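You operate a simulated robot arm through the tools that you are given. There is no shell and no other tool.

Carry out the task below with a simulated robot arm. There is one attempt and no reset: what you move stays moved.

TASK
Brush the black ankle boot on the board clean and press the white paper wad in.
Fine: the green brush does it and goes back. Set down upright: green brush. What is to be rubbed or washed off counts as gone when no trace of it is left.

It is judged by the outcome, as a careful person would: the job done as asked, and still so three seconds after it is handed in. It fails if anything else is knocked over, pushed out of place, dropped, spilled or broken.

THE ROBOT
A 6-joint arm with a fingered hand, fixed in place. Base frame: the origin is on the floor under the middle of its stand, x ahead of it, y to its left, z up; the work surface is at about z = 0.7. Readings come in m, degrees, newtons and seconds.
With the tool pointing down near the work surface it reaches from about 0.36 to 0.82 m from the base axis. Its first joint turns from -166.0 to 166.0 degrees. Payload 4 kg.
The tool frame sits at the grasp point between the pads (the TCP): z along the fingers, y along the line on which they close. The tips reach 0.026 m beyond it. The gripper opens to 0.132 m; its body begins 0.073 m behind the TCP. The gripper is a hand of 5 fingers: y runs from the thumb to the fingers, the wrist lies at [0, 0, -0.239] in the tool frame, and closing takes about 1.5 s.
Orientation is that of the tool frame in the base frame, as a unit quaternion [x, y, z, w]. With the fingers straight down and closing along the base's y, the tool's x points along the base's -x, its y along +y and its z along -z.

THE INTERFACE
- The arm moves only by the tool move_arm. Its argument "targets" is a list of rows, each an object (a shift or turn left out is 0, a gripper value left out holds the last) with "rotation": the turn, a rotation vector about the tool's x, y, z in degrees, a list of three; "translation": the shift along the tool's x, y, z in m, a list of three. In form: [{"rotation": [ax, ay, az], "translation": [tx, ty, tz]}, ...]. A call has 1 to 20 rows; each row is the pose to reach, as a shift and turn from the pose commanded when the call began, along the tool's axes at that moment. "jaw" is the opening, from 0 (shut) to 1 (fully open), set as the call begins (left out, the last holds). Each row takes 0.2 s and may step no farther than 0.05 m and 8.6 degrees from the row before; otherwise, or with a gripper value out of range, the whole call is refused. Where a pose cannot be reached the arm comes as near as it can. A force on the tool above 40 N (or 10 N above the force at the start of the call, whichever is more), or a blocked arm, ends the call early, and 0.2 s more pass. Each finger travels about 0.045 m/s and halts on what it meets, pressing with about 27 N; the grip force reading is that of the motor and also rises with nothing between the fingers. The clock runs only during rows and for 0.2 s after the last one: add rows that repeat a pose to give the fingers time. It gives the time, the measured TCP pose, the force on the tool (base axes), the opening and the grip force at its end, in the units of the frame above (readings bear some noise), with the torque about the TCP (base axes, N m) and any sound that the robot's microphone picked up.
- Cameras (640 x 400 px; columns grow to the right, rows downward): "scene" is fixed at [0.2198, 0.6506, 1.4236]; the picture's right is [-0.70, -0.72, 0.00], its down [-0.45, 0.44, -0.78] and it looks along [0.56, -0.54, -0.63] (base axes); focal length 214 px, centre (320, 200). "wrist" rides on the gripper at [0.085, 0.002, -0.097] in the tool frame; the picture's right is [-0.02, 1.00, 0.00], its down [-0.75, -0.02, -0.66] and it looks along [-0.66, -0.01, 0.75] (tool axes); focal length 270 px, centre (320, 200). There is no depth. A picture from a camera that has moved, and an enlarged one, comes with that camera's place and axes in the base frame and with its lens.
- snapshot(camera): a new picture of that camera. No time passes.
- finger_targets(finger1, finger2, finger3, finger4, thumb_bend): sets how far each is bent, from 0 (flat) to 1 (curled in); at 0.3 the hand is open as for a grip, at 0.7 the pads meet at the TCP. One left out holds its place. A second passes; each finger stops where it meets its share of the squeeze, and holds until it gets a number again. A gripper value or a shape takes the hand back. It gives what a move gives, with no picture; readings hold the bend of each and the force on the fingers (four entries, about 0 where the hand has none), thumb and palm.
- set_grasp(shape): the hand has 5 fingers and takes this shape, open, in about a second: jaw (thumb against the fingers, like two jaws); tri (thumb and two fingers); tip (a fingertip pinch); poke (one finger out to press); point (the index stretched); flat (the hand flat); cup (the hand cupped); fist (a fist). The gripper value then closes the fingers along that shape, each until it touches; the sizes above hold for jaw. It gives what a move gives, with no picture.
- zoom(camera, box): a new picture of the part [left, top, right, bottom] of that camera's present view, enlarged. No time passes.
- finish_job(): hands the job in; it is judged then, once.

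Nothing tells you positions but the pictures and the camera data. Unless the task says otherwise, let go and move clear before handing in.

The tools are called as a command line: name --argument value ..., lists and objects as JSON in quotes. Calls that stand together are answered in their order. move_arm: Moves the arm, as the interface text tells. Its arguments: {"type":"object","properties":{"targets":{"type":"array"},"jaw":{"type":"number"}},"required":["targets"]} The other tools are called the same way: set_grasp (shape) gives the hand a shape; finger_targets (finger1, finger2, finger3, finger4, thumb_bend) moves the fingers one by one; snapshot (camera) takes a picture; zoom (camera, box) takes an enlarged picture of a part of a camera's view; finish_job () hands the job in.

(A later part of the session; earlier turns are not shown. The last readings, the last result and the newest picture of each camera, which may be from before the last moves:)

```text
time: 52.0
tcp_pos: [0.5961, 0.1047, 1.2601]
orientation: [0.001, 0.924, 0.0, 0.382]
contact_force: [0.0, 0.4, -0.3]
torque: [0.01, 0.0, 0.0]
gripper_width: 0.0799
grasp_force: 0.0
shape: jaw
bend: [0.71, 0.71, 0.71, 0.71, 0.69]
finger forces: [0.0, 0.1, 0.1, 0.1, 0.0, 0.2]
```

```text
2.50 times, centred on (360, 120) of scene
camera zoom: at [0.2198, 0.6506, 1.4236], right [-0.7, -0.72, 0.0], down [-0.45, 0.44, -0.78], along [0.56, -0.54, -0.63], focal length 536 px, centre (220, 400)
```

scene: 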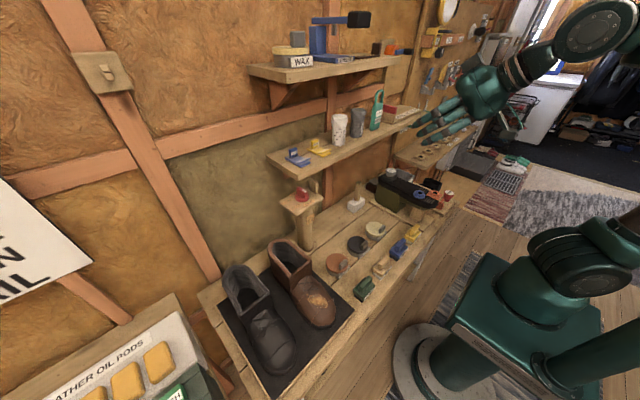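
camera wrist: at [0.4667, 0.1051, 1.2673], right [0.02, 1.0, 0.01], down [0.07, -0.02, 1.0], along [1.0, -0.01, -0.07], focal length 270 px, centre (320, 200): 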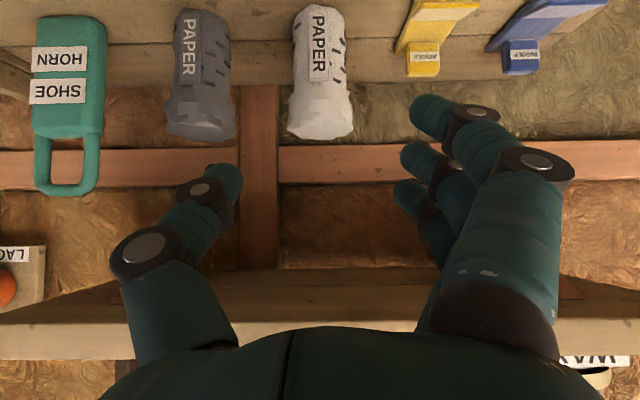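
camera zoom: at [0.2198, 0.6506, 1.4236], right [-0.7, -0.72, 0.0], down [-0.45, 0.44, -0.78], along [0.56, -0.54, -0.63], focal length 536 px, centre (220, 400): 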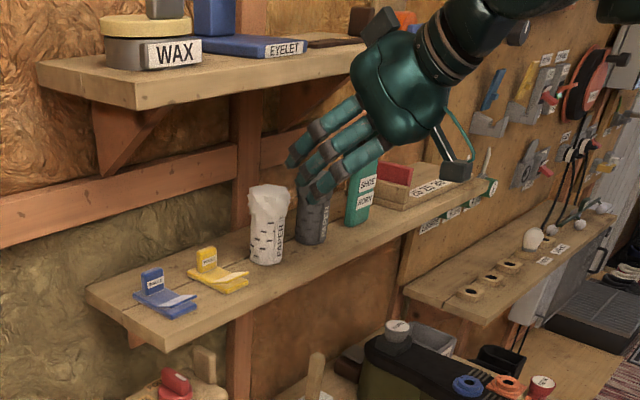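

The wad's centre checks out at about (0.687, 0.1045). I'll narrow the hand slightly, shift 5 mm away from the grey wad for thumb clearance, and advance part of the way along the fingers.

move_arm --targets '[{"translation": [0, 0.0025, 0.0]}, {"translation": [0, 0.005, 0.02]}, {"translation": [0, 0.005, 0.04]}, {"translation": [0, 0.005, 0.06]}, {"translation": [0, 0.005, 0.08]}]' --jaw 0.55

snapshot --camera "wrist"

zoom --camera "scene" --box '[280, 60, 420, 180]'

```text
time: 53.2
tcp_pos: [0.6521, 0.1105, 1.2034]
orientation: [0.0, 0.924, 0.0, 0.383]
contact_force: [0.1, 0.0, -0.1]
torque: [0.01, 0.02, -0.01]
gripper_width: 0.0737
grasp_force: 0.2
shape: jaw
bend: [0.72, 0.72, 0.72, 0.72, 0.7]
finger forces: [0.0, 0.0, 0.0, 0.0, 0.0, 0.1]
```

```text
taken
camera wrist: at [0.5238, 0.1104, 1.2111], right [0.01, 1.0, 0.02], down [0.07, -0.02, 1.0], along [1.0, -0.01, -0.07], focal length 270 px, centre (320, 200)
```

wrist: 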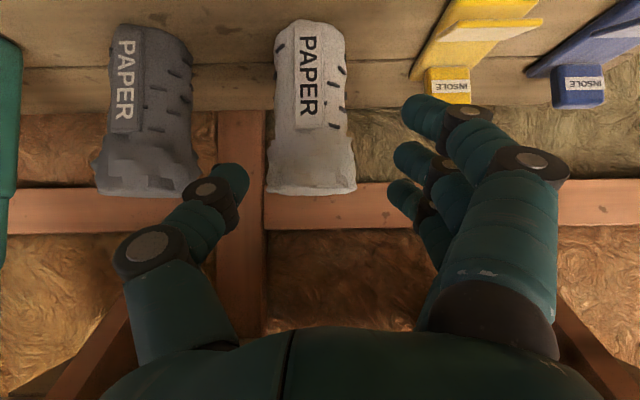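

```text
3.33 times, centred on (350, 120) of scene
camera zoom: at [0.2198, 0.6506, 1.4236], right [-0.7, -0.72, 0.0], down [-0.45, 0.44, -0.78], along [0.56, -0.54, -0.63], focal length 715 px, centre (220, 467)
```

zoom: 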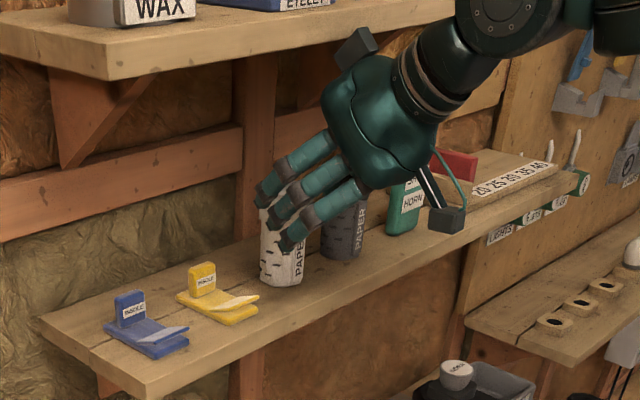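

Thumb is passing between the grey and white wads with clearance on both sides. I'll advance the remaining distance.

move_arm --targets '[{"translation": [0, 0, 0.012]}, {"translation": [0, 0, 0.024]}, {"translation": [0, 0, 0.036]}, {"translation": [0, 0, 0.046]}]'

snapshot --camera "wrist"

zoom --camera "scene" --box '[280, 60, 420, 180]'

```text
time: 54.2
tcp_pos: [0.6829, 0.1096, 1.1717]
orientation: [0.001, 0.924, 0.0, 0.382]
contact_force: [-0.4, -0.6, 0.1]
torque: [0.0, 0.02, 0.01]
gripper_width: 0.0734
grasp_force: 0.1
shape: jaw
bend: [0.72, 0.72, 0.72, 0.72, 0.7]
finger forces: [0.0, 0.0, 0.0, 0.0, 0.0, 0.1]
```

```text
taken
camera wrist: at [0.555, 0.1101, 1.1795], right [0.02, 1.0, 0.02], down [0.07, -0.02, 1.0], along [1.0, -0.01, -0.07], focal length 270 px, centre (320, 200)
```

wrist: 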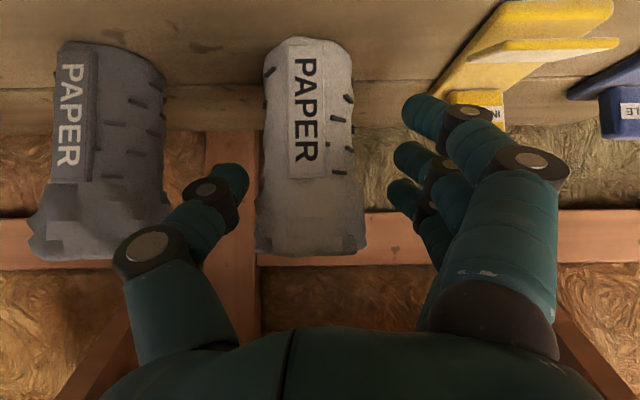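

```text
3.33 times, centred on (350, 120) of scene
camera zoom: at [0.2198, 0.6506, 1.4236], right [-0.7, -0.72, 0.0], down [-0.45, 0.44, -0.78], along [0.56, -0.54, -0.63], focal length 715 px, centre (220, 467)
```

zoom: 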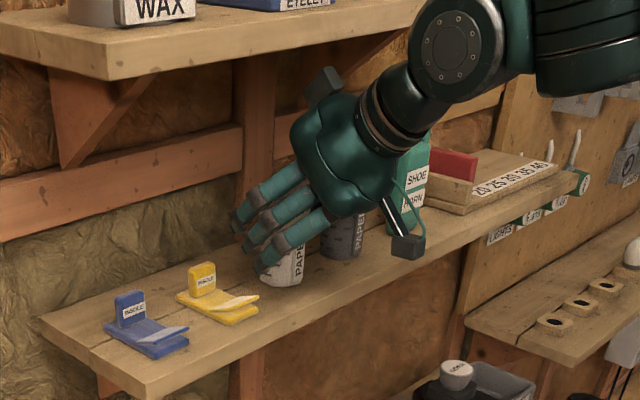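

Everything straddles the wad cleanly with the grip point about 2.5 cm below its top. I'll close on it.

move_arm --targets '[{"translation": [0, 0, 0]}, {"translation": [0, 0, 0]}, {"translation": [0, 0, 0]}, {"translation": [0, 0, 0]}, {"translation": [0, 0, 0]}, {"translation": [0, 0, 0]}]' --jaw 0.0

snapshot --camera "wrist"

zoom --camera "scene" --box '[280, 60, 420, 180]'

```text
time: 55.6
tcp_pos: [0.6845, 0.1094, 1.1719]
orientation: [0.001, 0.924, -0.001, 0.382]
contact_force: [-1.7, -0.7, 0.7]
torque: [-0.04, 0.05, 0.03]
gripper_width: 0.0326
grasp_force: 26.7
shape: jaw
bend: [0.73, 0.74, 0.73, 0.68, 0.7]
finger forces: [5.5, 5.9, 5.8, 6.0, 23.3, 0.0]
```

```text
taken
camera wrist: at [0.5548, 0.1102, 1.1797], right [0.02, 1.0, 0.02], down [0.07, -0.02, 1.0], along [1.0, -0.01, -0.07], focal length 270 px, centre (320, 200)
```

wrist: 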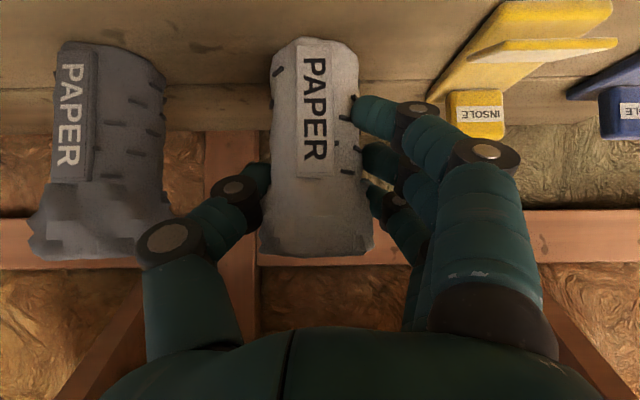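

```text
3.33 times, centred on (350, 120) of scene
camera zoom: at [0.2198, 0.6506, 1.4236], right [-0.7, -0.72, 0.0], down [-0.45, 0.44, -0.78], along [0.56, -0.54, -0.63], focal length 715 px, centre (220, 467)
```

zoom: 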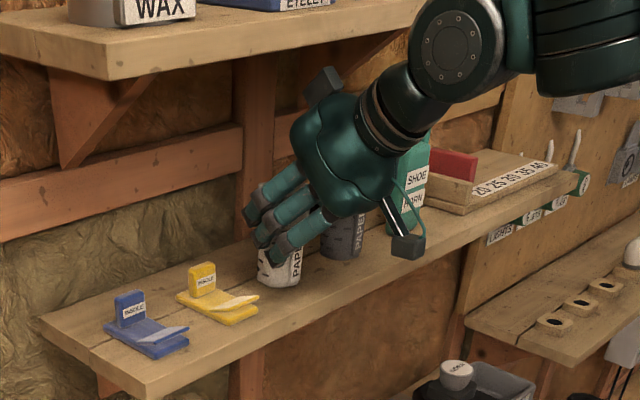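

The wad is held by all fingers. I'll retreat diagonally up and back along the way I came.

move_arm --targets '[{"translation": [0, 0.0, -0.01]}, {"translation": [0, 0.0, -0.03]}, {"translation": [0, 0.0, -0.06]}, {"translation": [0, 0.0, -0.095]}, {"translation": [0, 0.0, -0.13]}]'

snapshot --camera "wrist"

snapshot --camera "scene"

```text
time: 56.8
tcp_pos: [0.5916, 0.1109, 1.2662]
orientation: [0.0, 0.924, 0.0, 0.382]
contact_force: [0.8, -0.5, 0.1]
torque: [-0.01, 0.02, 0.03]
gripper_width: 0.0322
grasp_force: 26.4
shape: jaw
bend: [0.73, 0.73, 0.73, 0.69, 0.7]
finger forces: [5.1, 6.0, 7.1, 5.0, 22.8, 0.1]
```

```text
taken
camera wrist: at [0.4626, 0.1113, 1.2736], right [0.02, 1.0, 0.01], down [0.07, -0.02, 1.0], along [1.0, -0.01, -0.07], focal length 270 px, centre (320, 200)
```

wrist: 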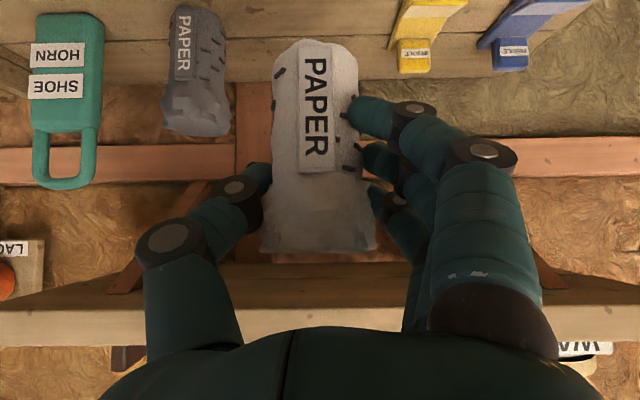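

```text
taken
```

scene: 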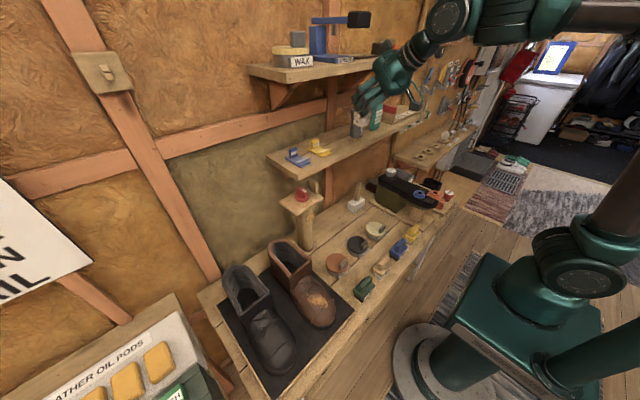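

The wad is held upright and the shelf items are undisturbed. I'll carry it back, over and down toward the black boot, staying short of the boot in x at first.

move_arm --targets '[{"translation": [0.0295, 0.0225, -0.0065]}, {"translation": [0.059, 0.045, -0.0131]}, {"translation": [0.0886, 0.0675, -0.0196]}, {"translation": [0.1181, 0.09, -0.0262]}, {"translation": [0.1351, 0.1301, -0.0149]}, {"translation": [0.152, 0.1702, -0.0036]}, {"translation": [0.169, 0.2103, 0.0078]}, {"translation": [0.1859, 0.2504, 0.0191]}, {"translation": [0.2029, 0.2905, 0.0304]}, {"translation": [0.21, 0.3285, 0.0375]}, {"translation": [0.2171, 0.3665, 0.0446]}, {"translation": [0.2241, 0.4045, 0.0516]}, {"translation": [0.2312, 0.4425, 0.0587]}, {"translation": [0.2383, 0.4805, 0.0658]}]'

snapshot --camera "wrist"

snapshot --camera "scene"

```text
time: 59.8
tcp_pos: [0.4701, 0.5912, 1.0497]
orientation: [0.002, 0.924, -0.001, 0.383]
contact_force: [0.8, 0.4, 1.4]
torque: [-0.01, 0.02, -0.02]
gripper_width: 0.0316
grasp_force: 27.5
shape: jaw
bend: [0.73, 0.73, 0.73, 0.69, 0.7]
finger forces: [4.9, 6.7, 7.2, 4.1, 22.6, 0.1]
```

```text
taken
camera wrist: at [0.3419, 0.5916, 1.0563], right [0.02, 1.0, 0.02], down [0.07, -0.02, 1.0], along [1.0, -0.01, -0.07], focal length 270 px, centre (320, 200)
```

wrist: 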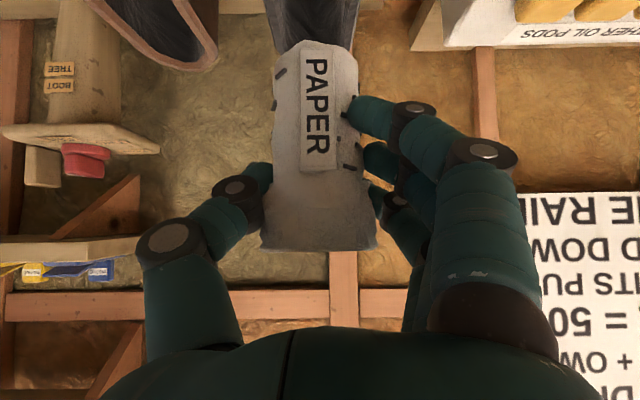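

```text
taken
```

scene: 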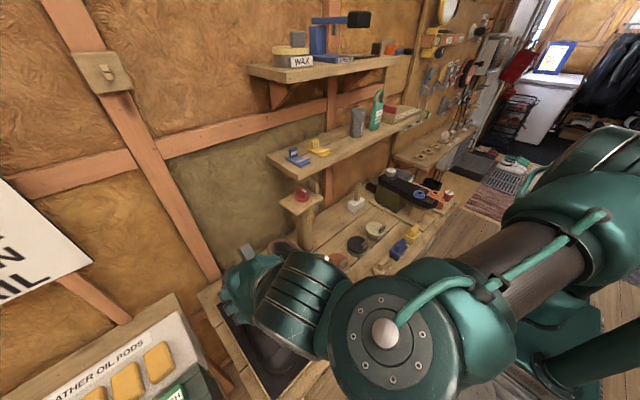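

The wad is lined up with the boot shaft in y. I'll move forward over the opening and lower until the wad's bottom is just above the rim.

move_arm --targets '[{"translation": [-0.0259, -0.001, 0.0259]}, {"translation": [-0.0519, -0.001, 0.0519]}, {"translation": [-0.0778, -0.001, 0.0778]}, {"translation": [-0.0566, -0.001, 0.099]}, {"translation": [-0.0354, -0.001, 0.1202]}, {"translation": [-0.0142, -0.001, 0.1414]}]'

snapshot --camera "wrist"

zoom --camera "scene" --box '[200, 220, 320, 330]'

```text
time: 61.2
tcp_pos: [0.5799, 0.5897, 0.9615]
orientation: [0.0, 0.924, 0.0, 0.383]
contact_force: [-1.0, -0.2, 0.1]
torque: [-0.03, 0.02, -0.01]
gripper_width: 0.0314
grasp_force: 26.6
shape: jaw
bend: [0.73, 0.73, 0.73, 0.69, 0.71]
finger forces: [4.7, 6.9, 7.3, 4.0, 22.4, 0.0]
```

```text
taken
camera wrist: at [0.4512, 0.589, 0.9685], right [0.02, 1.0, 0.02], down [0.07, -0.02, 1.0], along [1.0, -0.01, -0.07], focal length 270 px, centre (320, 200)
```

wrist: 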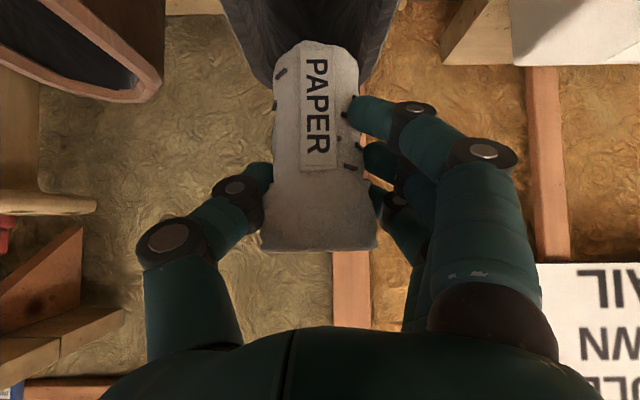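

```text
3.64 times, centred on (260, 275) of scene
camera zoom: at [0.2198, 0.6506, 1.4236], right [-0.7, -0.72, 0.0], down [-0.45, 0.44, -0.78], along [0.56, -0.54, -0.63], focal length 780 px, centre (538, -73)
```

zoom: 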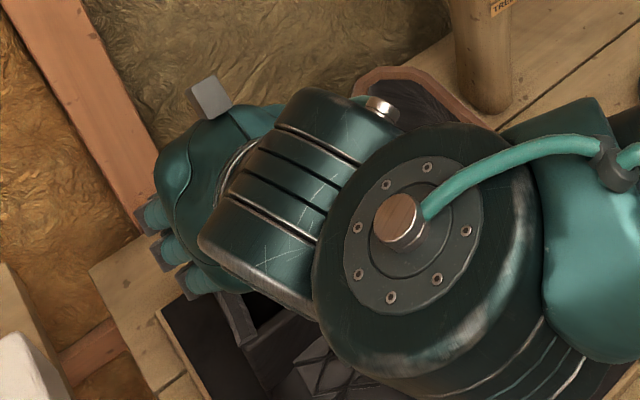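

The wad is centred over the opening. I'll lower it into the shaft in small steps watching the force.

move_arm --targets '[{"translation": [0.0071, 0, 0.0071]}, {"translation": [0.0141, 0, 0.0141]}, {"translation": [0.0198, 0, 0.0198]}]'

snapshot --camera "wrist"

zoom --camera "wrist" --box '[200, 0, 440, 150]'

```text
time: 62.0
tcp_pos: [0.579, 0.5899, 0.933]
orientation: [0.001, 0.924, -0.001, 0.382]
contact_force: [-0.5, -0.2, -0.2]
torque: [0.01, -0.01, 0.01]
gripper_width: 0.0316
grasp_force: 27.2
shape: jaw
bend: [0.73, 0.73, 0.73, 0.7, 0.71]
finger forces: [4.8, 6.9, 7.3, 3.9, 22.6, 0.0]
```

```text
taken
camera wrist: at [0.4505, 0.5893, 0.9399], right [0.02, 1.0, 0.01], down [0.07, -0.02, 1.0], along [1.0, -0.01, -0.07], focal length 270 px, centre (320, 200)
```

wrist: 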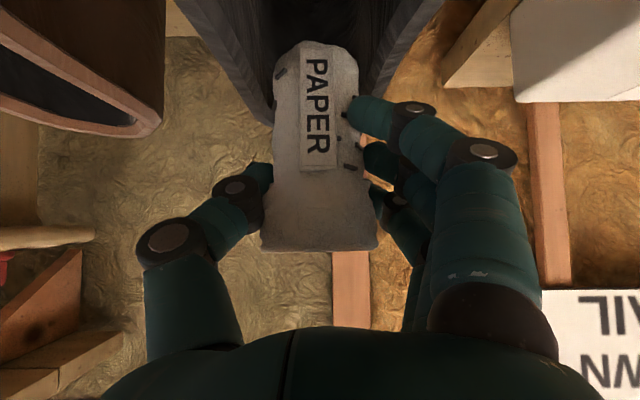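

```text
2.67 times, centred on (320, 75) of wrist
camera zoom: at [0.4505, 0.5893, 0.9399], right [0.02, 1.0, 0.01], down [0.07, -0.02, 1.0], along [1.0, -0.01, -0.07], focal length 721 px, centre (320, 533)
```

zoom: 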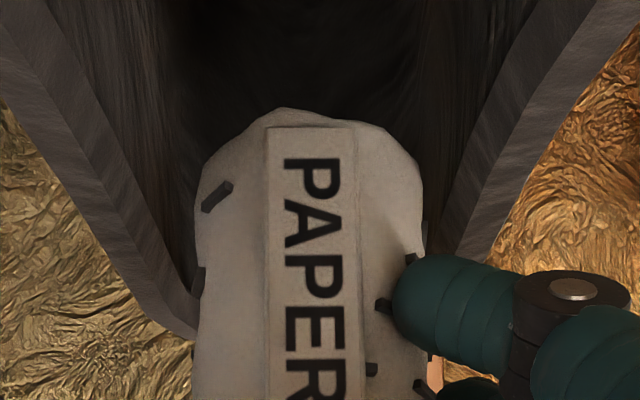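

The wad's bottom is about 12 mm inside the shaft and centred, with the fingertips about 6 mm above the rim. I'll lower 3 mm more and let it go into the boot.

move_arm --targets '[{"translation": [0.001, 0, 0.001]}, {"translation": [0.0021, 0, 0.0021]}]'

move_arm --targets '[{"translation": [0, 0, 0]}, {"translation": [0, 0, 0]}, {"translation": [0, 0, 0]}, {"translation": [0, 0, 0]}, {"translation": [0, 0, 0]}]' --jaw 0.55

snapshot --camera "wrist"

```text
time: 62.6
tcp_pos: [0.5785, 0.5895, 0.9282]
orientation: [0.001, 0.924, -0.001, 0.383]
contact_force: [0.2, -0.2, -0.7]
torque: [0.05, 0.0, 0.01]
gripper_width: 0.0316
grasp_force: 26.5
shape: jaw
bend: [0.73, 0.73, 0.73, 0.7, 0.71]
finger forces: [4.8, 6.9, 7.4, 3.9, 22.4, 0.0]
```

```text
time: 63.8
tcp_pos: [0.5785, 0.5897, 0.9287]
orientation: [0.001, 0.924, -0.001, 0.383]
contact_force: [-0.8, 0.4, -0.6]
torque: [0.01, -0.01, -0.03]
gripper_width: 0.0718
grasp_force: 0.0
shape: jaw
bend: [0.72, 0.72, 0.72, 0.72, 0.7]
finger forces: [0.0, 0.1, 0.0, 0.1, 0.1, 0.1]
```

```text
taken
camera wrist: at [0.4505, 0.5894, 0.9361], right [0.02, 1.0, 0.01], down [0.07, -0.02, 1.0], along [1.0, -0.01, -0.07], focal length 270 px, centre (320, 200)
```

wrist: 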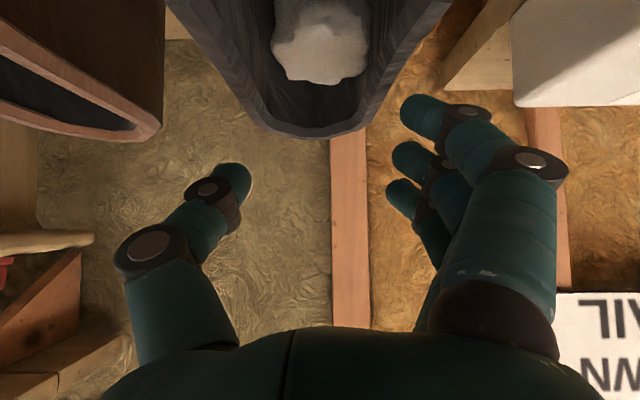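

The wad has slid into the shaft. I'll rise a bit and look into the boot.

zoom --camera "wrist" --box '[200, 0, 440, 150]'

move_arm --targets '[{"translation": [-0.0283, 0, -0.0283]}, {"translation": [-0.0566, 0, -0.0566]}, {"translation": [-0.085, 0, -0.085]}, {"translation": [-0.0708, 0, -0.113]}, {"translation": [-0.0566, 0, -0.141]}]'

snapshot --camera "wrist"

zoom --camera "scene" --box '[200, 230, 320, 330]'

```text
2.67 times, centred on (320, 75) of wrist
camera zoom: at [0.4505, 0.5894, 0.9361], right [0.02, 1.0, 0.01], down [0.07, -0.02, 1.0], along [1.0, -0.01, -0.07], focal length 721 px, centre (320, 533)
```

zoom: 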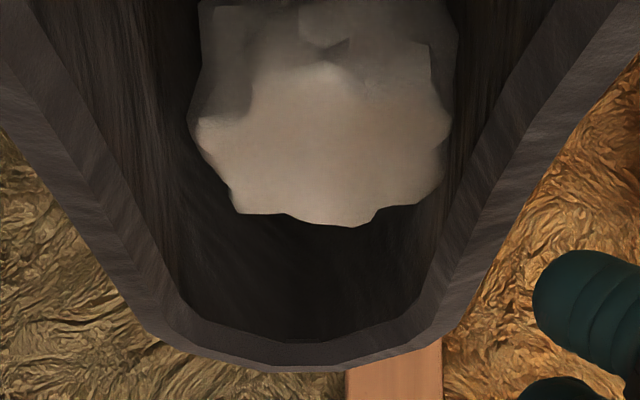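

```text
time: 65.0
tcp_pos: [0.5192, 0.5865, 1.0664]
orientation: [0.0, 0.924, 0.0, 0.383]
contact_force: [-0.3, 0.5, -0.2]
torque: [0.0, -0.04, 0.02]
gripper_width: 0.0719
grasp_force: 0.0
shape: jaw
bend: [0.72, 0.72, 0.72, 0.72, 0.7]
finger forces: [0.0, 0.0, 0.0, 0.0, 0.0, 0.1]
```

```text
taken
camera wrist: at [0.3915, 0.5874, 1.0742], right [0.02, 1.0, 0.01], down [0.07, -0.02, 1.0], along [1.0, -0.02, -0.07], focal length 270 px, centre (320, 200)
```

wrist: 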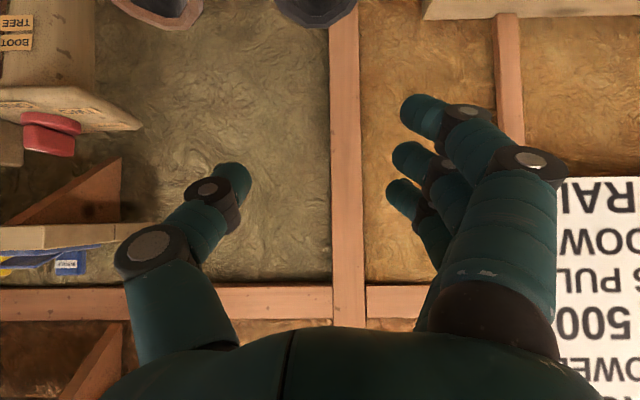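

```text
4.00 times, centred on (260, 280) of scene
camera zoom: at [0.2198, 0.6506, 1.4236], right [-0.7, -0.72, 0.0], down [-0.45, 0.44, -0.78], along [0.56, -0.54, -0.63], focal length 858 px, centre (560, -120)
```

zoom: 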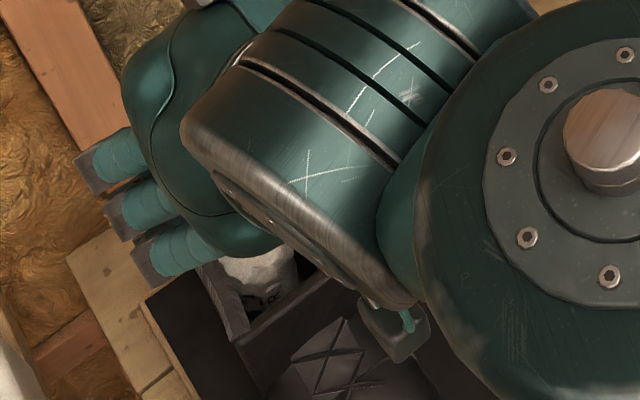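

move_arm --targets '[{"rotation": [0, 8, 0], "translation": [0.003, 0, -0.003]}, {"rotation": [0, 16, 0], "translation": [0.006, 0, -0.006]}, {"rotation": [0, 24, 0], "translation": [0.009, 0, -0.009]}, {"rotation": [0, 32, 0], "translation": [0.012, 0, -0.012]}, {"rotation": [0, 40, 0], "translation": [0.0141, 0, -0.0141]}, {"rotation": [0, 45, 0], "translation": [0.0141, 0, -0.0141]}]'

snapshot --camera "wrist"

zoom --camera "wrist" --box '[220, 60, 420, 210]'

zoom --camera "scene" --box '[200, 230, 320, 330]'

```text
time: 66.4
tcp_pos: [0.4807, 0.5703, 1.0702]
orientation: [0.004, 1.0, 0.0, 0.0]
contact_force: [-1.9, 1.1, 0.2]
torque: [-0.11, -0.15, 0.04]
gripper_width: 0.0724
grasp_force: 0.1
shape: jaw
bend: [0.72, 0.72, 0.72, 0.72, 0.7]
finger forces: [0.1, 0.1, 0.0, 0.1, 0.0, 0.0]
out of reach, approached as far as the arm can: row 3, 4, 5, 6
```

```text
taken
camera wrist: at [0.3959, 0.5715, 1.1661], right [0.03, 1.0, 0.0], down [0.75, -0.02, 0.66], along [0.66, -0.02, -0.75], focal length 270 px, centre (320, 200)
```

wrist: 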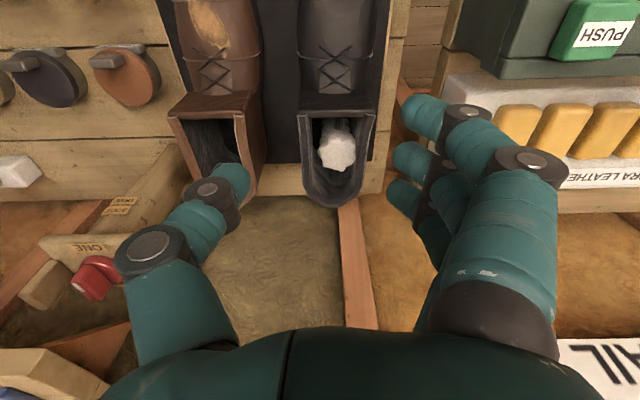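

```text
2.67 times, centred on (320, 135) of wrist
camera zoom: at [0.3959, 0.5715, 1.1661], right [0.03, 1.0, 0.0], down [0.75, -0.02, 0.66], along [0.66, -0.02, -0.75], focal length 721 px, centre (320, 373)
```

zoom: 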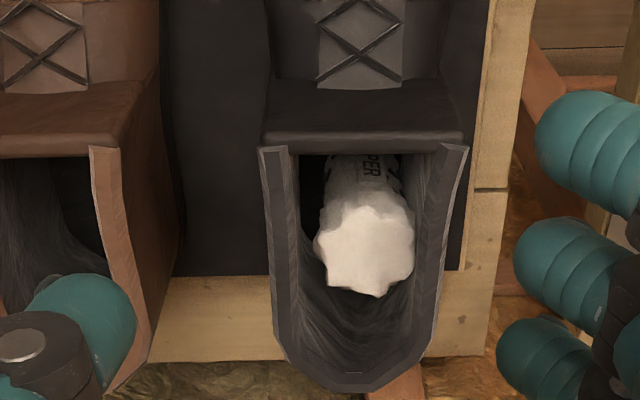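

```text
4.00 times, centred on (260, 280) of scene
camera zoom: at [0.2198, 0.6506, 1.4236], right [-0.7, -0.72, 0.0], down [-0.45, 0.44, -0.78], along [0.56, -0.54, -0.63], focal length 858 px, centre (560, -120)
```

zoom: 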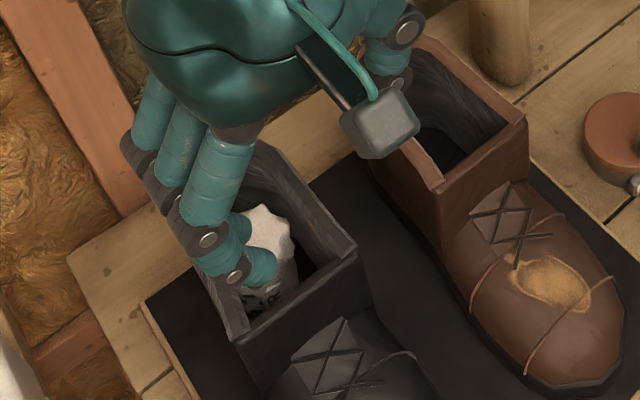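

The wad sits in the shaft with its top about at the rim. I'll move the arm aside so the scene camera gets a clear look into the boot.

move_arm --targets '[{"translation": [0.02, -0.04, -0.005]}, {"translation": [0.035, -0.08, -0.01]}, {"translation": [0.05, -0.12, -0.015]}, {"translation": [0.06, -0.16, -0.02]}, {"translation": [0.07, -0.2, -0.02]}, {"translation": [0.07, -0.24, -0.02]}]'

zoom --camera "scene" --box '[200, 230, 320, 330]'

snapshot --camera "wrist"

```text
time: 67.8
tcp_pos: [0.4119, 0.3299, 1.0891]
orientation: [0.0, 1.0, -0.001, 0.0]
contact_force: [0.9, 0.3, -0.3]
torque: [-0.02, 0.0, 0.0]
gripper_width: 0.072
grasp_force: 0.1
shape: jaw
bend: [0.72, 0.72, 0.72, 0.72, 0.7]
finger forces: [0.1, 0.0, 0.0, 0.0, 0.0, 0.1]
```

```text
4.00 times, centred on (260, 280) of scene
camera zoom: at [0.2198, 0.6506, 1.4236], right [-0.7, -0.72, 0.0], down [-0.45, 0.44, -0.78], along [0.56, -0.54, -0.63], focal length 858 px, centre (560, -120)
```

zoom: 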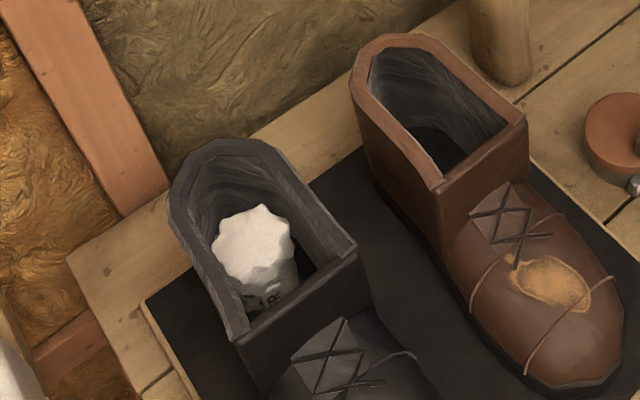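

```text
taken
camera wrist: at [0.3264, 0.3298, 1.184], right [0.02, 1.0, 0.0], down [0.75, -0.02, 0.66], along [0.66, -0.01, -0.75], focal length 270 px, centre (320, 200)
```

wrist: 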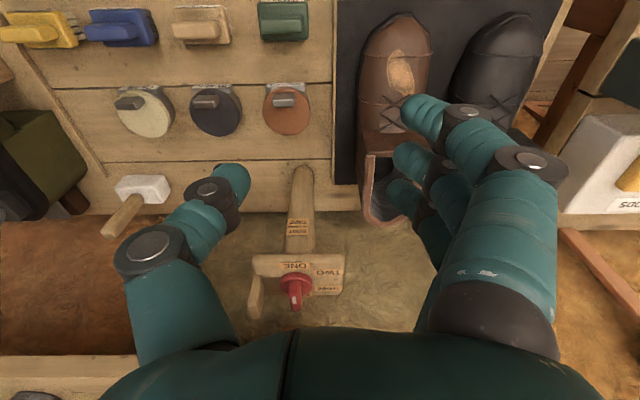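

The wad's top is at about (0.605, 0.591, 0.83), some 4.5 cm below the rim, with the wad leaning slightly back. I'll form a poking finger to press it down firmly, checking its geometry first.

set_grasp --shape "poke"

snapshot --camera "wrist"

zoom --camera "scene" --box '[280, 100, 460, 260]'

```text
time: 68.7
tcp_pos: [0.4111, 0.3291, 1.0897]
orientation: [0.0, 1.0, 0.001, 0.0]
contact_force: [0.0, 0.3, -1.2]
torque: [-0.01, 0.01, -0.01]
gripper_width: 0.0
grasp_force: 0.1
shape: poke
bend: [1.0, 1.0, 1.0, 1.0, 0.47]
finger forces: [0.1, 0.0, 0.1, 0.0, 0.0, 0.0]
```

```text
taken
camera wrist: at [0.3266, 0.3304, 1.1843], right [0.02, 1.0, 0.0], down [0.75, -0.02, 0.66], along [0.66, -0.01, -0.75], focal length 270 px, centre (320, 200)
```

wrist: 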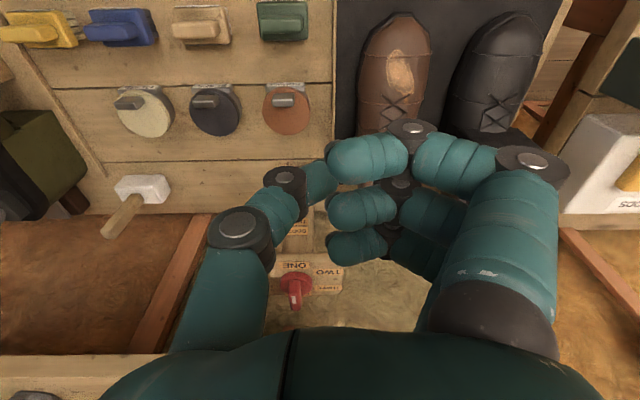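

```text
2.50 times, centred on (370, 180) of scene
camera zoom: at [0.2198, 0.6506, 1.4236], right [-0.7, -0.72, 0.0], down [-0.45, 0.44, -0.78], along [0.56, -0.54, -0.63], focal length 536 px, centre (195, 250)
```

zoom: 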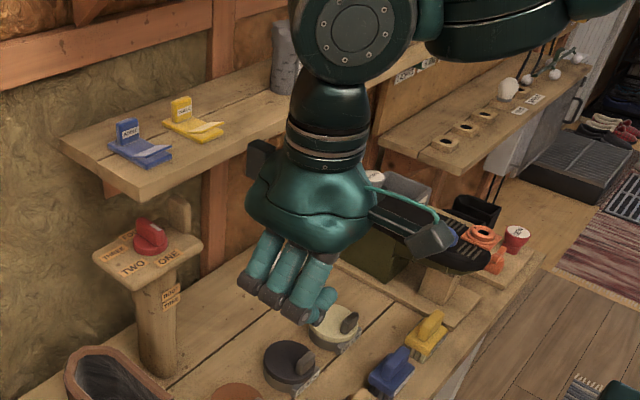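

set_grasp --shape "point"

snapshot --camera "wrist"

zoom --camera "scene" --box '[320, 150, 420, 250]'

```text
time: 69.6
tcp_pos: [0.4124, 0.3307, 1.0884]
orientation: [0.001, 1.0, 0.0, 0.0]
contact_force: [0.3, 0.8, -0.1]
torque: [0.01, 0.01, 0.01]
gripper_width: 0.1261
grasp_force: 0.0
shape: point
bend: [0.28, 1.0, 1.0, 1.0, 0.55]
finger forces: [0.0, 0.0, 0.0, 0.0, 0.0, 0.1]
```

```text
taken
camera wrist: at [0.3266, 0.3304, 1.1843], right [0.02, 1.0, 0.0], down [0.75, -0.02, 0.66], along [0.66, -0.01, -0.75], focal length 270 px, centre (320, 200)
```

wrist: 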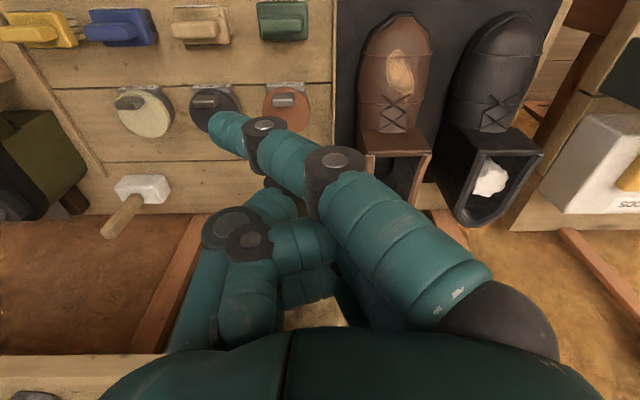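

```text
4.00 times, centred on (370, 200) of scene
camera zoom: at [0.2198, 0.6506, 1.4236], right [-0.7, -0.72, 0.0], down [-0.45, 0.44, -0.78], along [0.56, -0.54, -0.63], focal length 858 px, centre (120, 200)
```

zoom: 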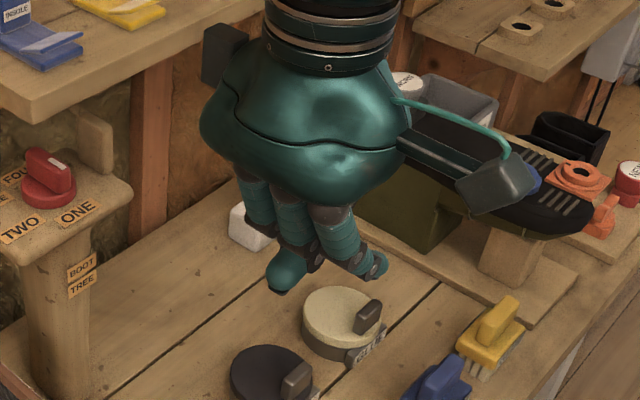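

move_arm --targets '[{"translation": [0, 0, 0]}, {"translation": [0, 0, 0]}, {"translation": [0, 0, 0]}, {"translation": [0, 0, 0]}]'

snapshot --camera "wrist"

zoom --camera "scene" --box '[320, 150, 420, 250]'

```text
time: 70.6
tcp_pos: [0.4126, 0.3306, 1.0889]
orientation: [0.001, 1.0, 0.0, 0.0]
contact_force: [0.0, -0.4, 0.7]
torque: [0.0, -0.04, 0.0]
gripper_width: 0.126
grasp_force: 0.1
shape: point
bend: [0.28, 1.0, 1.0, 1.0, 0.55]
finger forces: [0.1, 0.0, 0.1, 0.0, 0.1, 0.1]
```

```text
taken
camera wrist: at [0.3266, 0.3301, 1.1844], right [0.02, 1.0, 0.0], down [0.75, -0.02, 0.66], along [0.66, -0.01, -0.75], focal length 270 px, centre (320, 200)
```

wrist: 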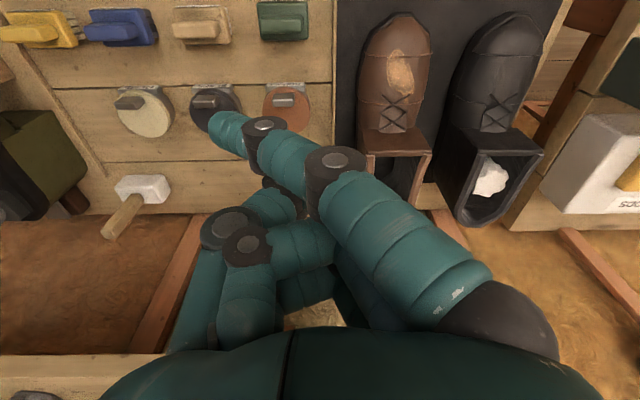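

```text
4.00 times, centred on (370, 200) of scene
camera zoom: at [0.2198, 0.6506, 1.4236], right [-0.7, -0.72, 0.0], down [-0.45, 0.44, -0.78], along [0.56, -0.54, -0.63], focal length 858 px, centre (120, 200)
```

zoom: 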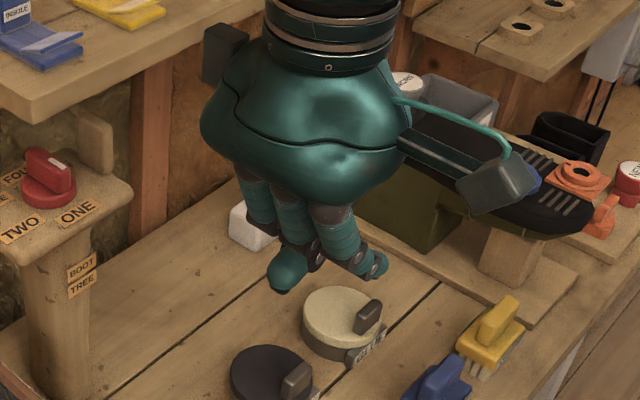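

A straight thumb with the fingers curled looks like the best slim presser for the narrow shaft, since the shape "poke" keeps all fingers folded. I'll set that and look.

finger_targets --finger1 1.0 --finger2 1.0 --finger3 1.0 --finger4 1.0 --thumb_bend 0.3

move_arm --targets '[{"translation": [0, 0, 0]}, {"translation": [0, 0, 0]}, {"translation": [0, 0, 0]}]'

snapshot --camera "wrist"

zoom --camera "scene" --box '[320, 150, 420, 250]'

```text
time: 71.6
tcp_pos: [0.4129, 0.329, 1.0879]
orientation: [0.001, 1.0, 0.001, 0.0]
contact_force: [0.4, 0.2, -0.6]
torque: [0.0, 0.01, -0.01]
gripper_width: 0.0647
grasp_force: 0.2
shape: fingers
bend: [1.0, 1.0, 1.0, 1.0, 0.3]
finger forces: [0.0, 0.0, 0.0, 0.0, 0.0, 0.0]
```

```text
time: 72.4
tcp_pos: [0.4109, 0.3311, 1.0884]
orientation: [0.0, 1.0, 0.0, 0.001]
contact_force: [0.2, -0.4, 0.1]
torque: [-0.03, 0.0, -0.04]
gripper_width: 0.0647
grasp_force: 0.0
shape: fingers
bend: [1.0, 1.0, 1.0, 1.0, 0.3]
finger forces: [0.0, 0.1, 0.0, 0.1, 0.1, 0.0]
```

```text
taken
camera wrist: at [0.3266, 0.3301, 1.1844], right [0.02, 1.0, 0.0], down [0.75, -0.02, 0.66], along [0.66, -0.01, -0.75], focal length 270 px, centre (320, 200)
```

wrist: 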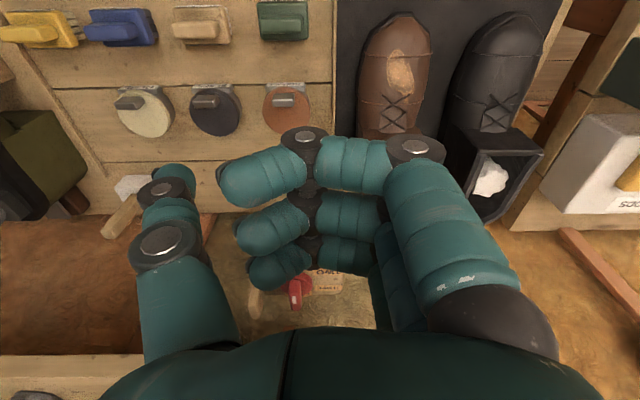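

```text
4.00 times, centred on (370, 200) of scene
camera zoom: at [0.2198, 0.6506, 1.4236], right [-0.7, -0.72, 0.0], down [-0.45, 0.44, -0.78], along [0.56, -0.54, -0.63], focal length 858 px, centre (120, 200)
```

zoom: 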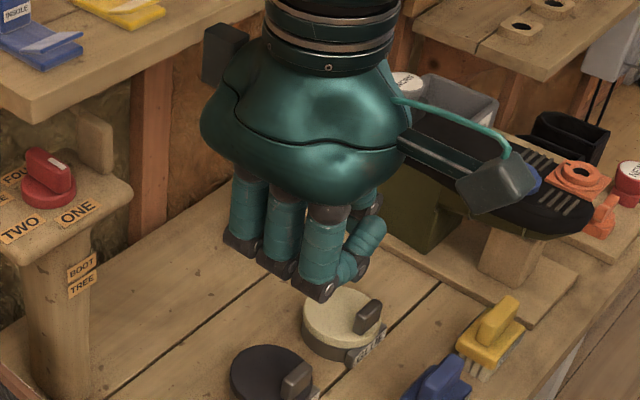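

Curled fingers would foul the back of the shaft; keeping the hand open and tilting it so the thumb points down into the shaft (fingers passing behind the heel) is clearer. I'll open the hand, turn it +90° and tilt it 35°.

set_grasp --shape "jaw"

move_arm --targets '[{"translation": [-0.004, 0.008, 0], "rotation": [0, 0, 8.18]}, {"translation": [-0.007, 0.016, 0], "rotation": [0, 0, 16.36]}, {"translation": [-0.011, 0.025, 0], "rotation": [0, 0, 24.55]}, {"translation": [-0.0145, 0.033, 0], "rotation": [0, 0, 32.7]}, {"translation": [-0.018, 0.041, 0], "rotation": [0, 0, 40.9]}, {"translation": [-0.022, 0.049, 0], "rotation": [0, 0, 49.1]}, {"translation": [-0.0255, 0.057, 0], "rotation": [0, 0, 57.3]}, {"translation": [-0.029, 0.065, 0], "rotation": [0, 0, 65.5]}, {"translation": [-0.033, 0.074, 0], "rotation": [0, 0, 73.6]}, {"translation": [-0.036, 0.082, 0], "rotation": [0, 0, 81.8]}, {"translation": [-0.04, 0.09, 0], "rotation": [0, 0, 90]}]'

move_arm --targets '[{"rotation": [-7, 0, 0]}, {"rotation": [-14, 0, 0]}, {"rotation": [-21, 0, 0]}, {"rotation": [-28, 0, 0]}, {"rotation": [-35, 0, 0]}]'

snapshot --camera "wrist"

snapshot --camera "scene"

```text
time: 73.3
tcp_pos: [0.4116, 0.3297, 1.0889]
orientation: [0.0, 1.0, 0.0, 0.0]
contact_force: [-0.1, -0.3, -0.1]
torque: [0.0, 0.0, 0.02]
gripper_width: 0.1316
grasp_force: 0.1
shape: jaw
bend: [0.3, 0.3, 0.3, 0.3, 0.3]
finger forces: [0.1, 0.0, 0.1, 0.0, 0.0, 0.0]
```

```text
time: 75.7
tcp_pos: [0.4523, 0.4214, 1.0894]
orientation: [0.708, 0.706, -0.001, 0.0]
contact_force: [0.4, 0.6, 0.0]
torque: [0.02, -0.01, 0.0]
gripper_width: 0.1317
grasp_force: 0.0
shape: jaw
bend: [0.3, 0.3, 0.3, 0.3, 0.3]
finger forces: [0.0, 0.0, 0.1, 0.0, 0.0, 0.1]
```

```text
time: 76.9
tcp_pos: [0.4527, 0.4193, 1.0892]
orientation: [0.675, 0.674, 0.213, 0.213]
contact_force: [0.5, -0.7, 0.0]
torque: [-0.06, -0.03, 0.01]
gripper_width: 0.1319
grasp_force: 0.0
shape: jaw
bend: [0.3, 0.3, 0.3, 0.3, 0.3]
finger forces: [0.0, 0.0, 0.1, 0.0, 0.1, 0.0]
```

```text
taken
camera wrist: at [0.398, 0.503, 1.1689], right [0.82, -0.02, 0.58], down [-0.39, -0.75, 0.53], along [0.42, -0.66, -0.62], focal length 270 px, centre (320, 200)
```

wrist: 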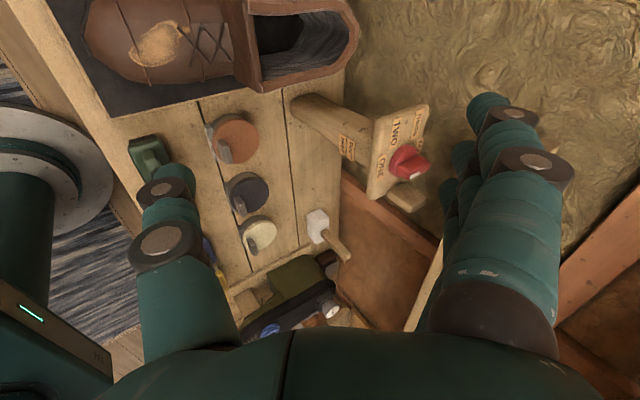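

```text
taken
```

scene: 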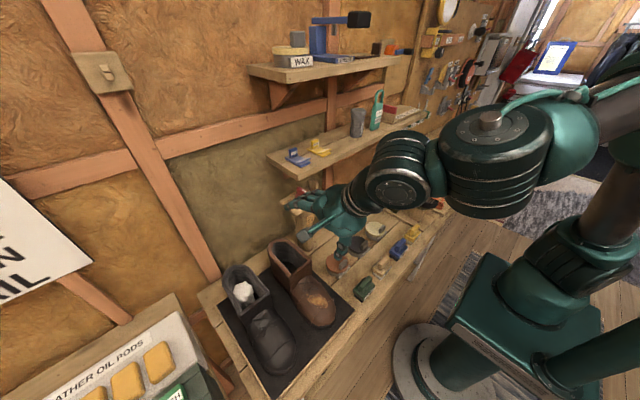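

Orientation is right; the thumb tip lies about 5 cm behind and 6.4 cm below the TCP. I'll move so that the thumb tip is above the wad, still above the rim.

move_arm --targets '[{"translation": [0.0246, 0.0154, 0.0265]}, {"translation": [0.0491, 0.0309, 0.053]}, {"translation": [0.0737, 0.0463, 0.0795]}, {"translation": [0.0983, 0.0617, 0.1061]}, {"translation": [0.1229, 0.0771, 0.1326]}, {"translation": [0.1474, 0.0926, 0.1591]}, {"translation": [0.172, 0.108, 0.1856]}]'

snapshot --camera "wrist"

snapshot --camera "scene"

```text
time: 78.5
tcp_pos: [0.6246, 0.5776, 1.0015]
orientation: [0.675, 0.674, 0.212, 0.213]
contact_force: [1.6, -0.5, 0.5]
torque: [0.03, 0.01, 0.06]
gripper_width: 0.132
grasp_force: 0.1
shape: jaw
bend: [0.3, 0.3, 0.3, 0.3, 0.3]
finger forces: [0.1, 0.0, 0.0, 0.0, 0.1, 0.0]
out of reach, approached as far as the arm can: row 7
```

```text
taken
camera wrist: at [0.5718, 0.6606, 1.0812], right [0.82, -0.02, 0.57], down [-0.39, -0.75, 0.53], along [0.42, -0.66, -0.62], focal length 270 px, centre (320, 200)
```

wrist: 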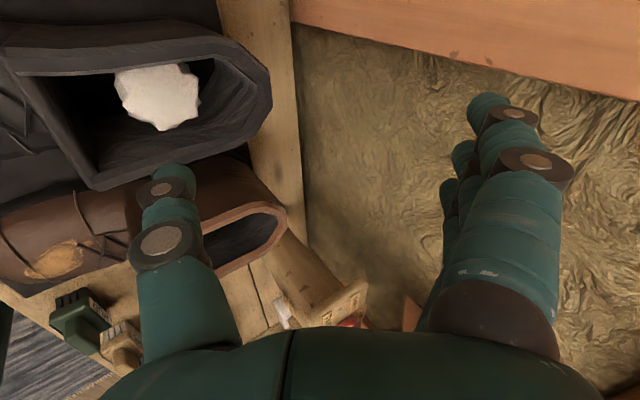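

```text
taken
```

scene: 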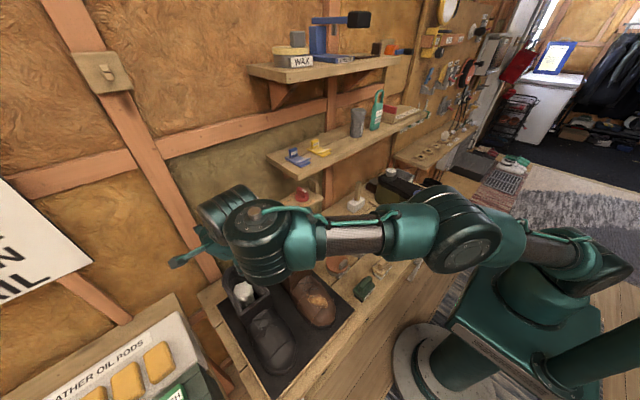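

The pose is just at the reach limit. I'll tilt 10° more, which brings the wrist closer, and re-centre the thumb over the wad.

move_arm --targets '[{"translation": [0, -0.0107, -0.0039], "rotation": [-5, 0, 0]}, {"translation": [0, -0.0107, -0.0039], "rotation": [-10, 0, 0]}, {"translation": [0, -0.0107, -0.0039], "rotation": [-10, 0, 0]}]'

snapshot --camera "wrist"

zoom --camera "scene" --box '[160, 180, 340, 330]'

```text
time: 79.3
tcp_pos: [0.6158, 0.5783, 1.0]
orientation: [0.653, 0.653, 0.271, 0.271]
contact_force: [0.1, -0.8, -0.9]
torque: [0.02, -0.03, 0.01]
gripper_width: 0.1317
grasp_force: 0.1
shape: jaw
bend: [0.3, 0.3, 0.3, 0.3, 0.3]
finger forces: [0.0, 0.0, 0.0, 0.1, 0.0, 0.1]
```

```text
taken
camera wrist: at [0.5481, 0.6615, 1.0691], right [0.71, -0.02, 0.71], down [-0.48, -0.75, 0.45], along [0.52, -0.66, -0.54], focal length 270 px, centre (320, 200)
```

wrist: 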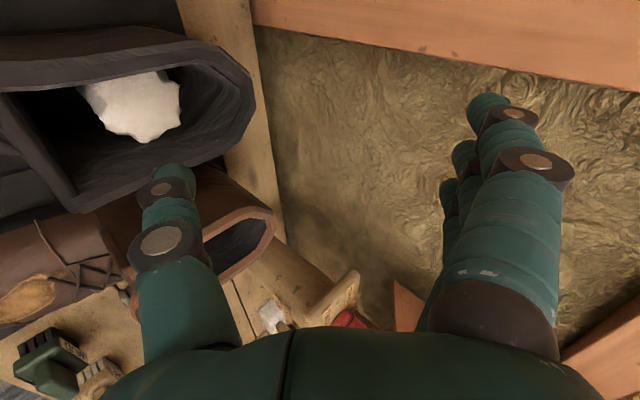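

```text
2.67 times, centred on (250, 255) of scene
camera zoom: at [0.2198, 0.6506, 1.4236], right [-0.7, -0.72, 0.0], down [-0.45, 0.44, -0.78], along [0.56, -0.54, -0.63], focal length 572 px, centre (507, 53)
```

zoom: 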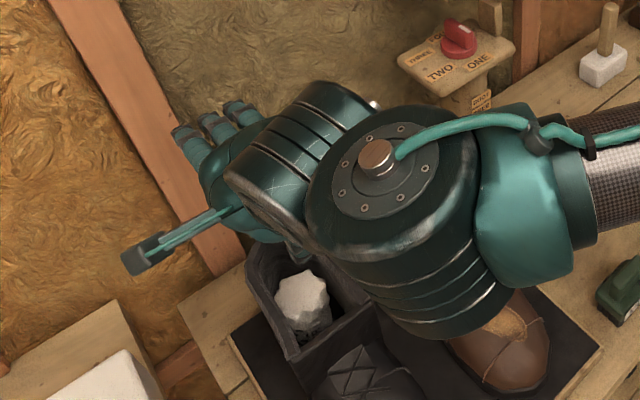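

move_arm --targets '[{"translation": [0.0145, 0.0141, 0.0141]}, {"translation": [0.0145, 0.0, 0.0283]}, {"translation": [0.0145, -0.0071, 0.0354]}]'

snapshot --camera "wrist"

zoom --camera "scene" --box '[190, 230, 310, 330]'

```text
time: 80.1
tcp_pos: [0.6371, 0.5925, 0.9706]
orientation: [0.654, 0.653, 0.271, 0.271]
contact_force: [0.2, -0.1, -0.1]
torque: [-0.01, 0.0, 0.02]
gripper_width: 0.1317
grasp_force: 0.0
shape: jaw
bend: [0.3, 0.3, 0.3, 0.3, 0.3]
finger forces: [0.0, 0.0, 0.0, 0.0, 0.0, 0.0]
```

```text
taken
camera wrist: at [0.5697, 0.6757, 1.04], right [0.71, -0.02, 0.71], down [-0.48, -0.75, 0.45], along [0.52, -0.66, -0.54], focal length 270 px, centre (320, 200)
```

wrist: 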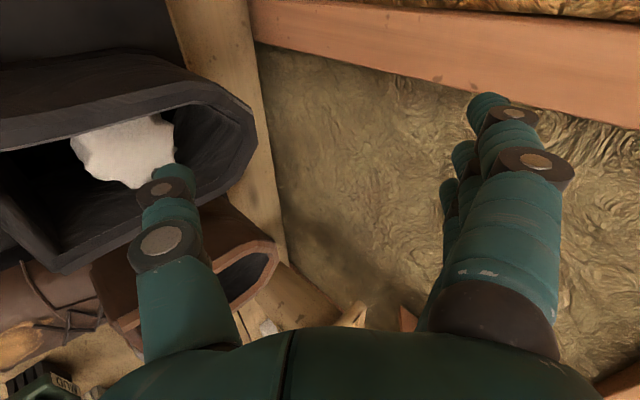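

```text
4.00 times, centred on (250, 280) of scene
camera zoom: at [0.2198, 0.6506, 1.4236], right [-0.7, -0.72, 0.0], down [-0.45, 0.44, -0.78], along [0.56, -0.54, -0.63], focal length 858 px, centre (600, -120)
```

zoom: 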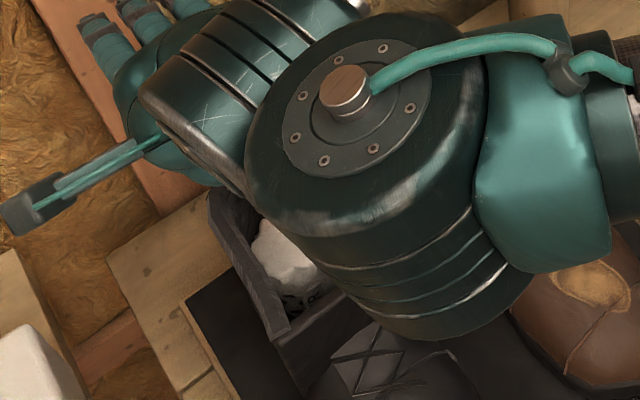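

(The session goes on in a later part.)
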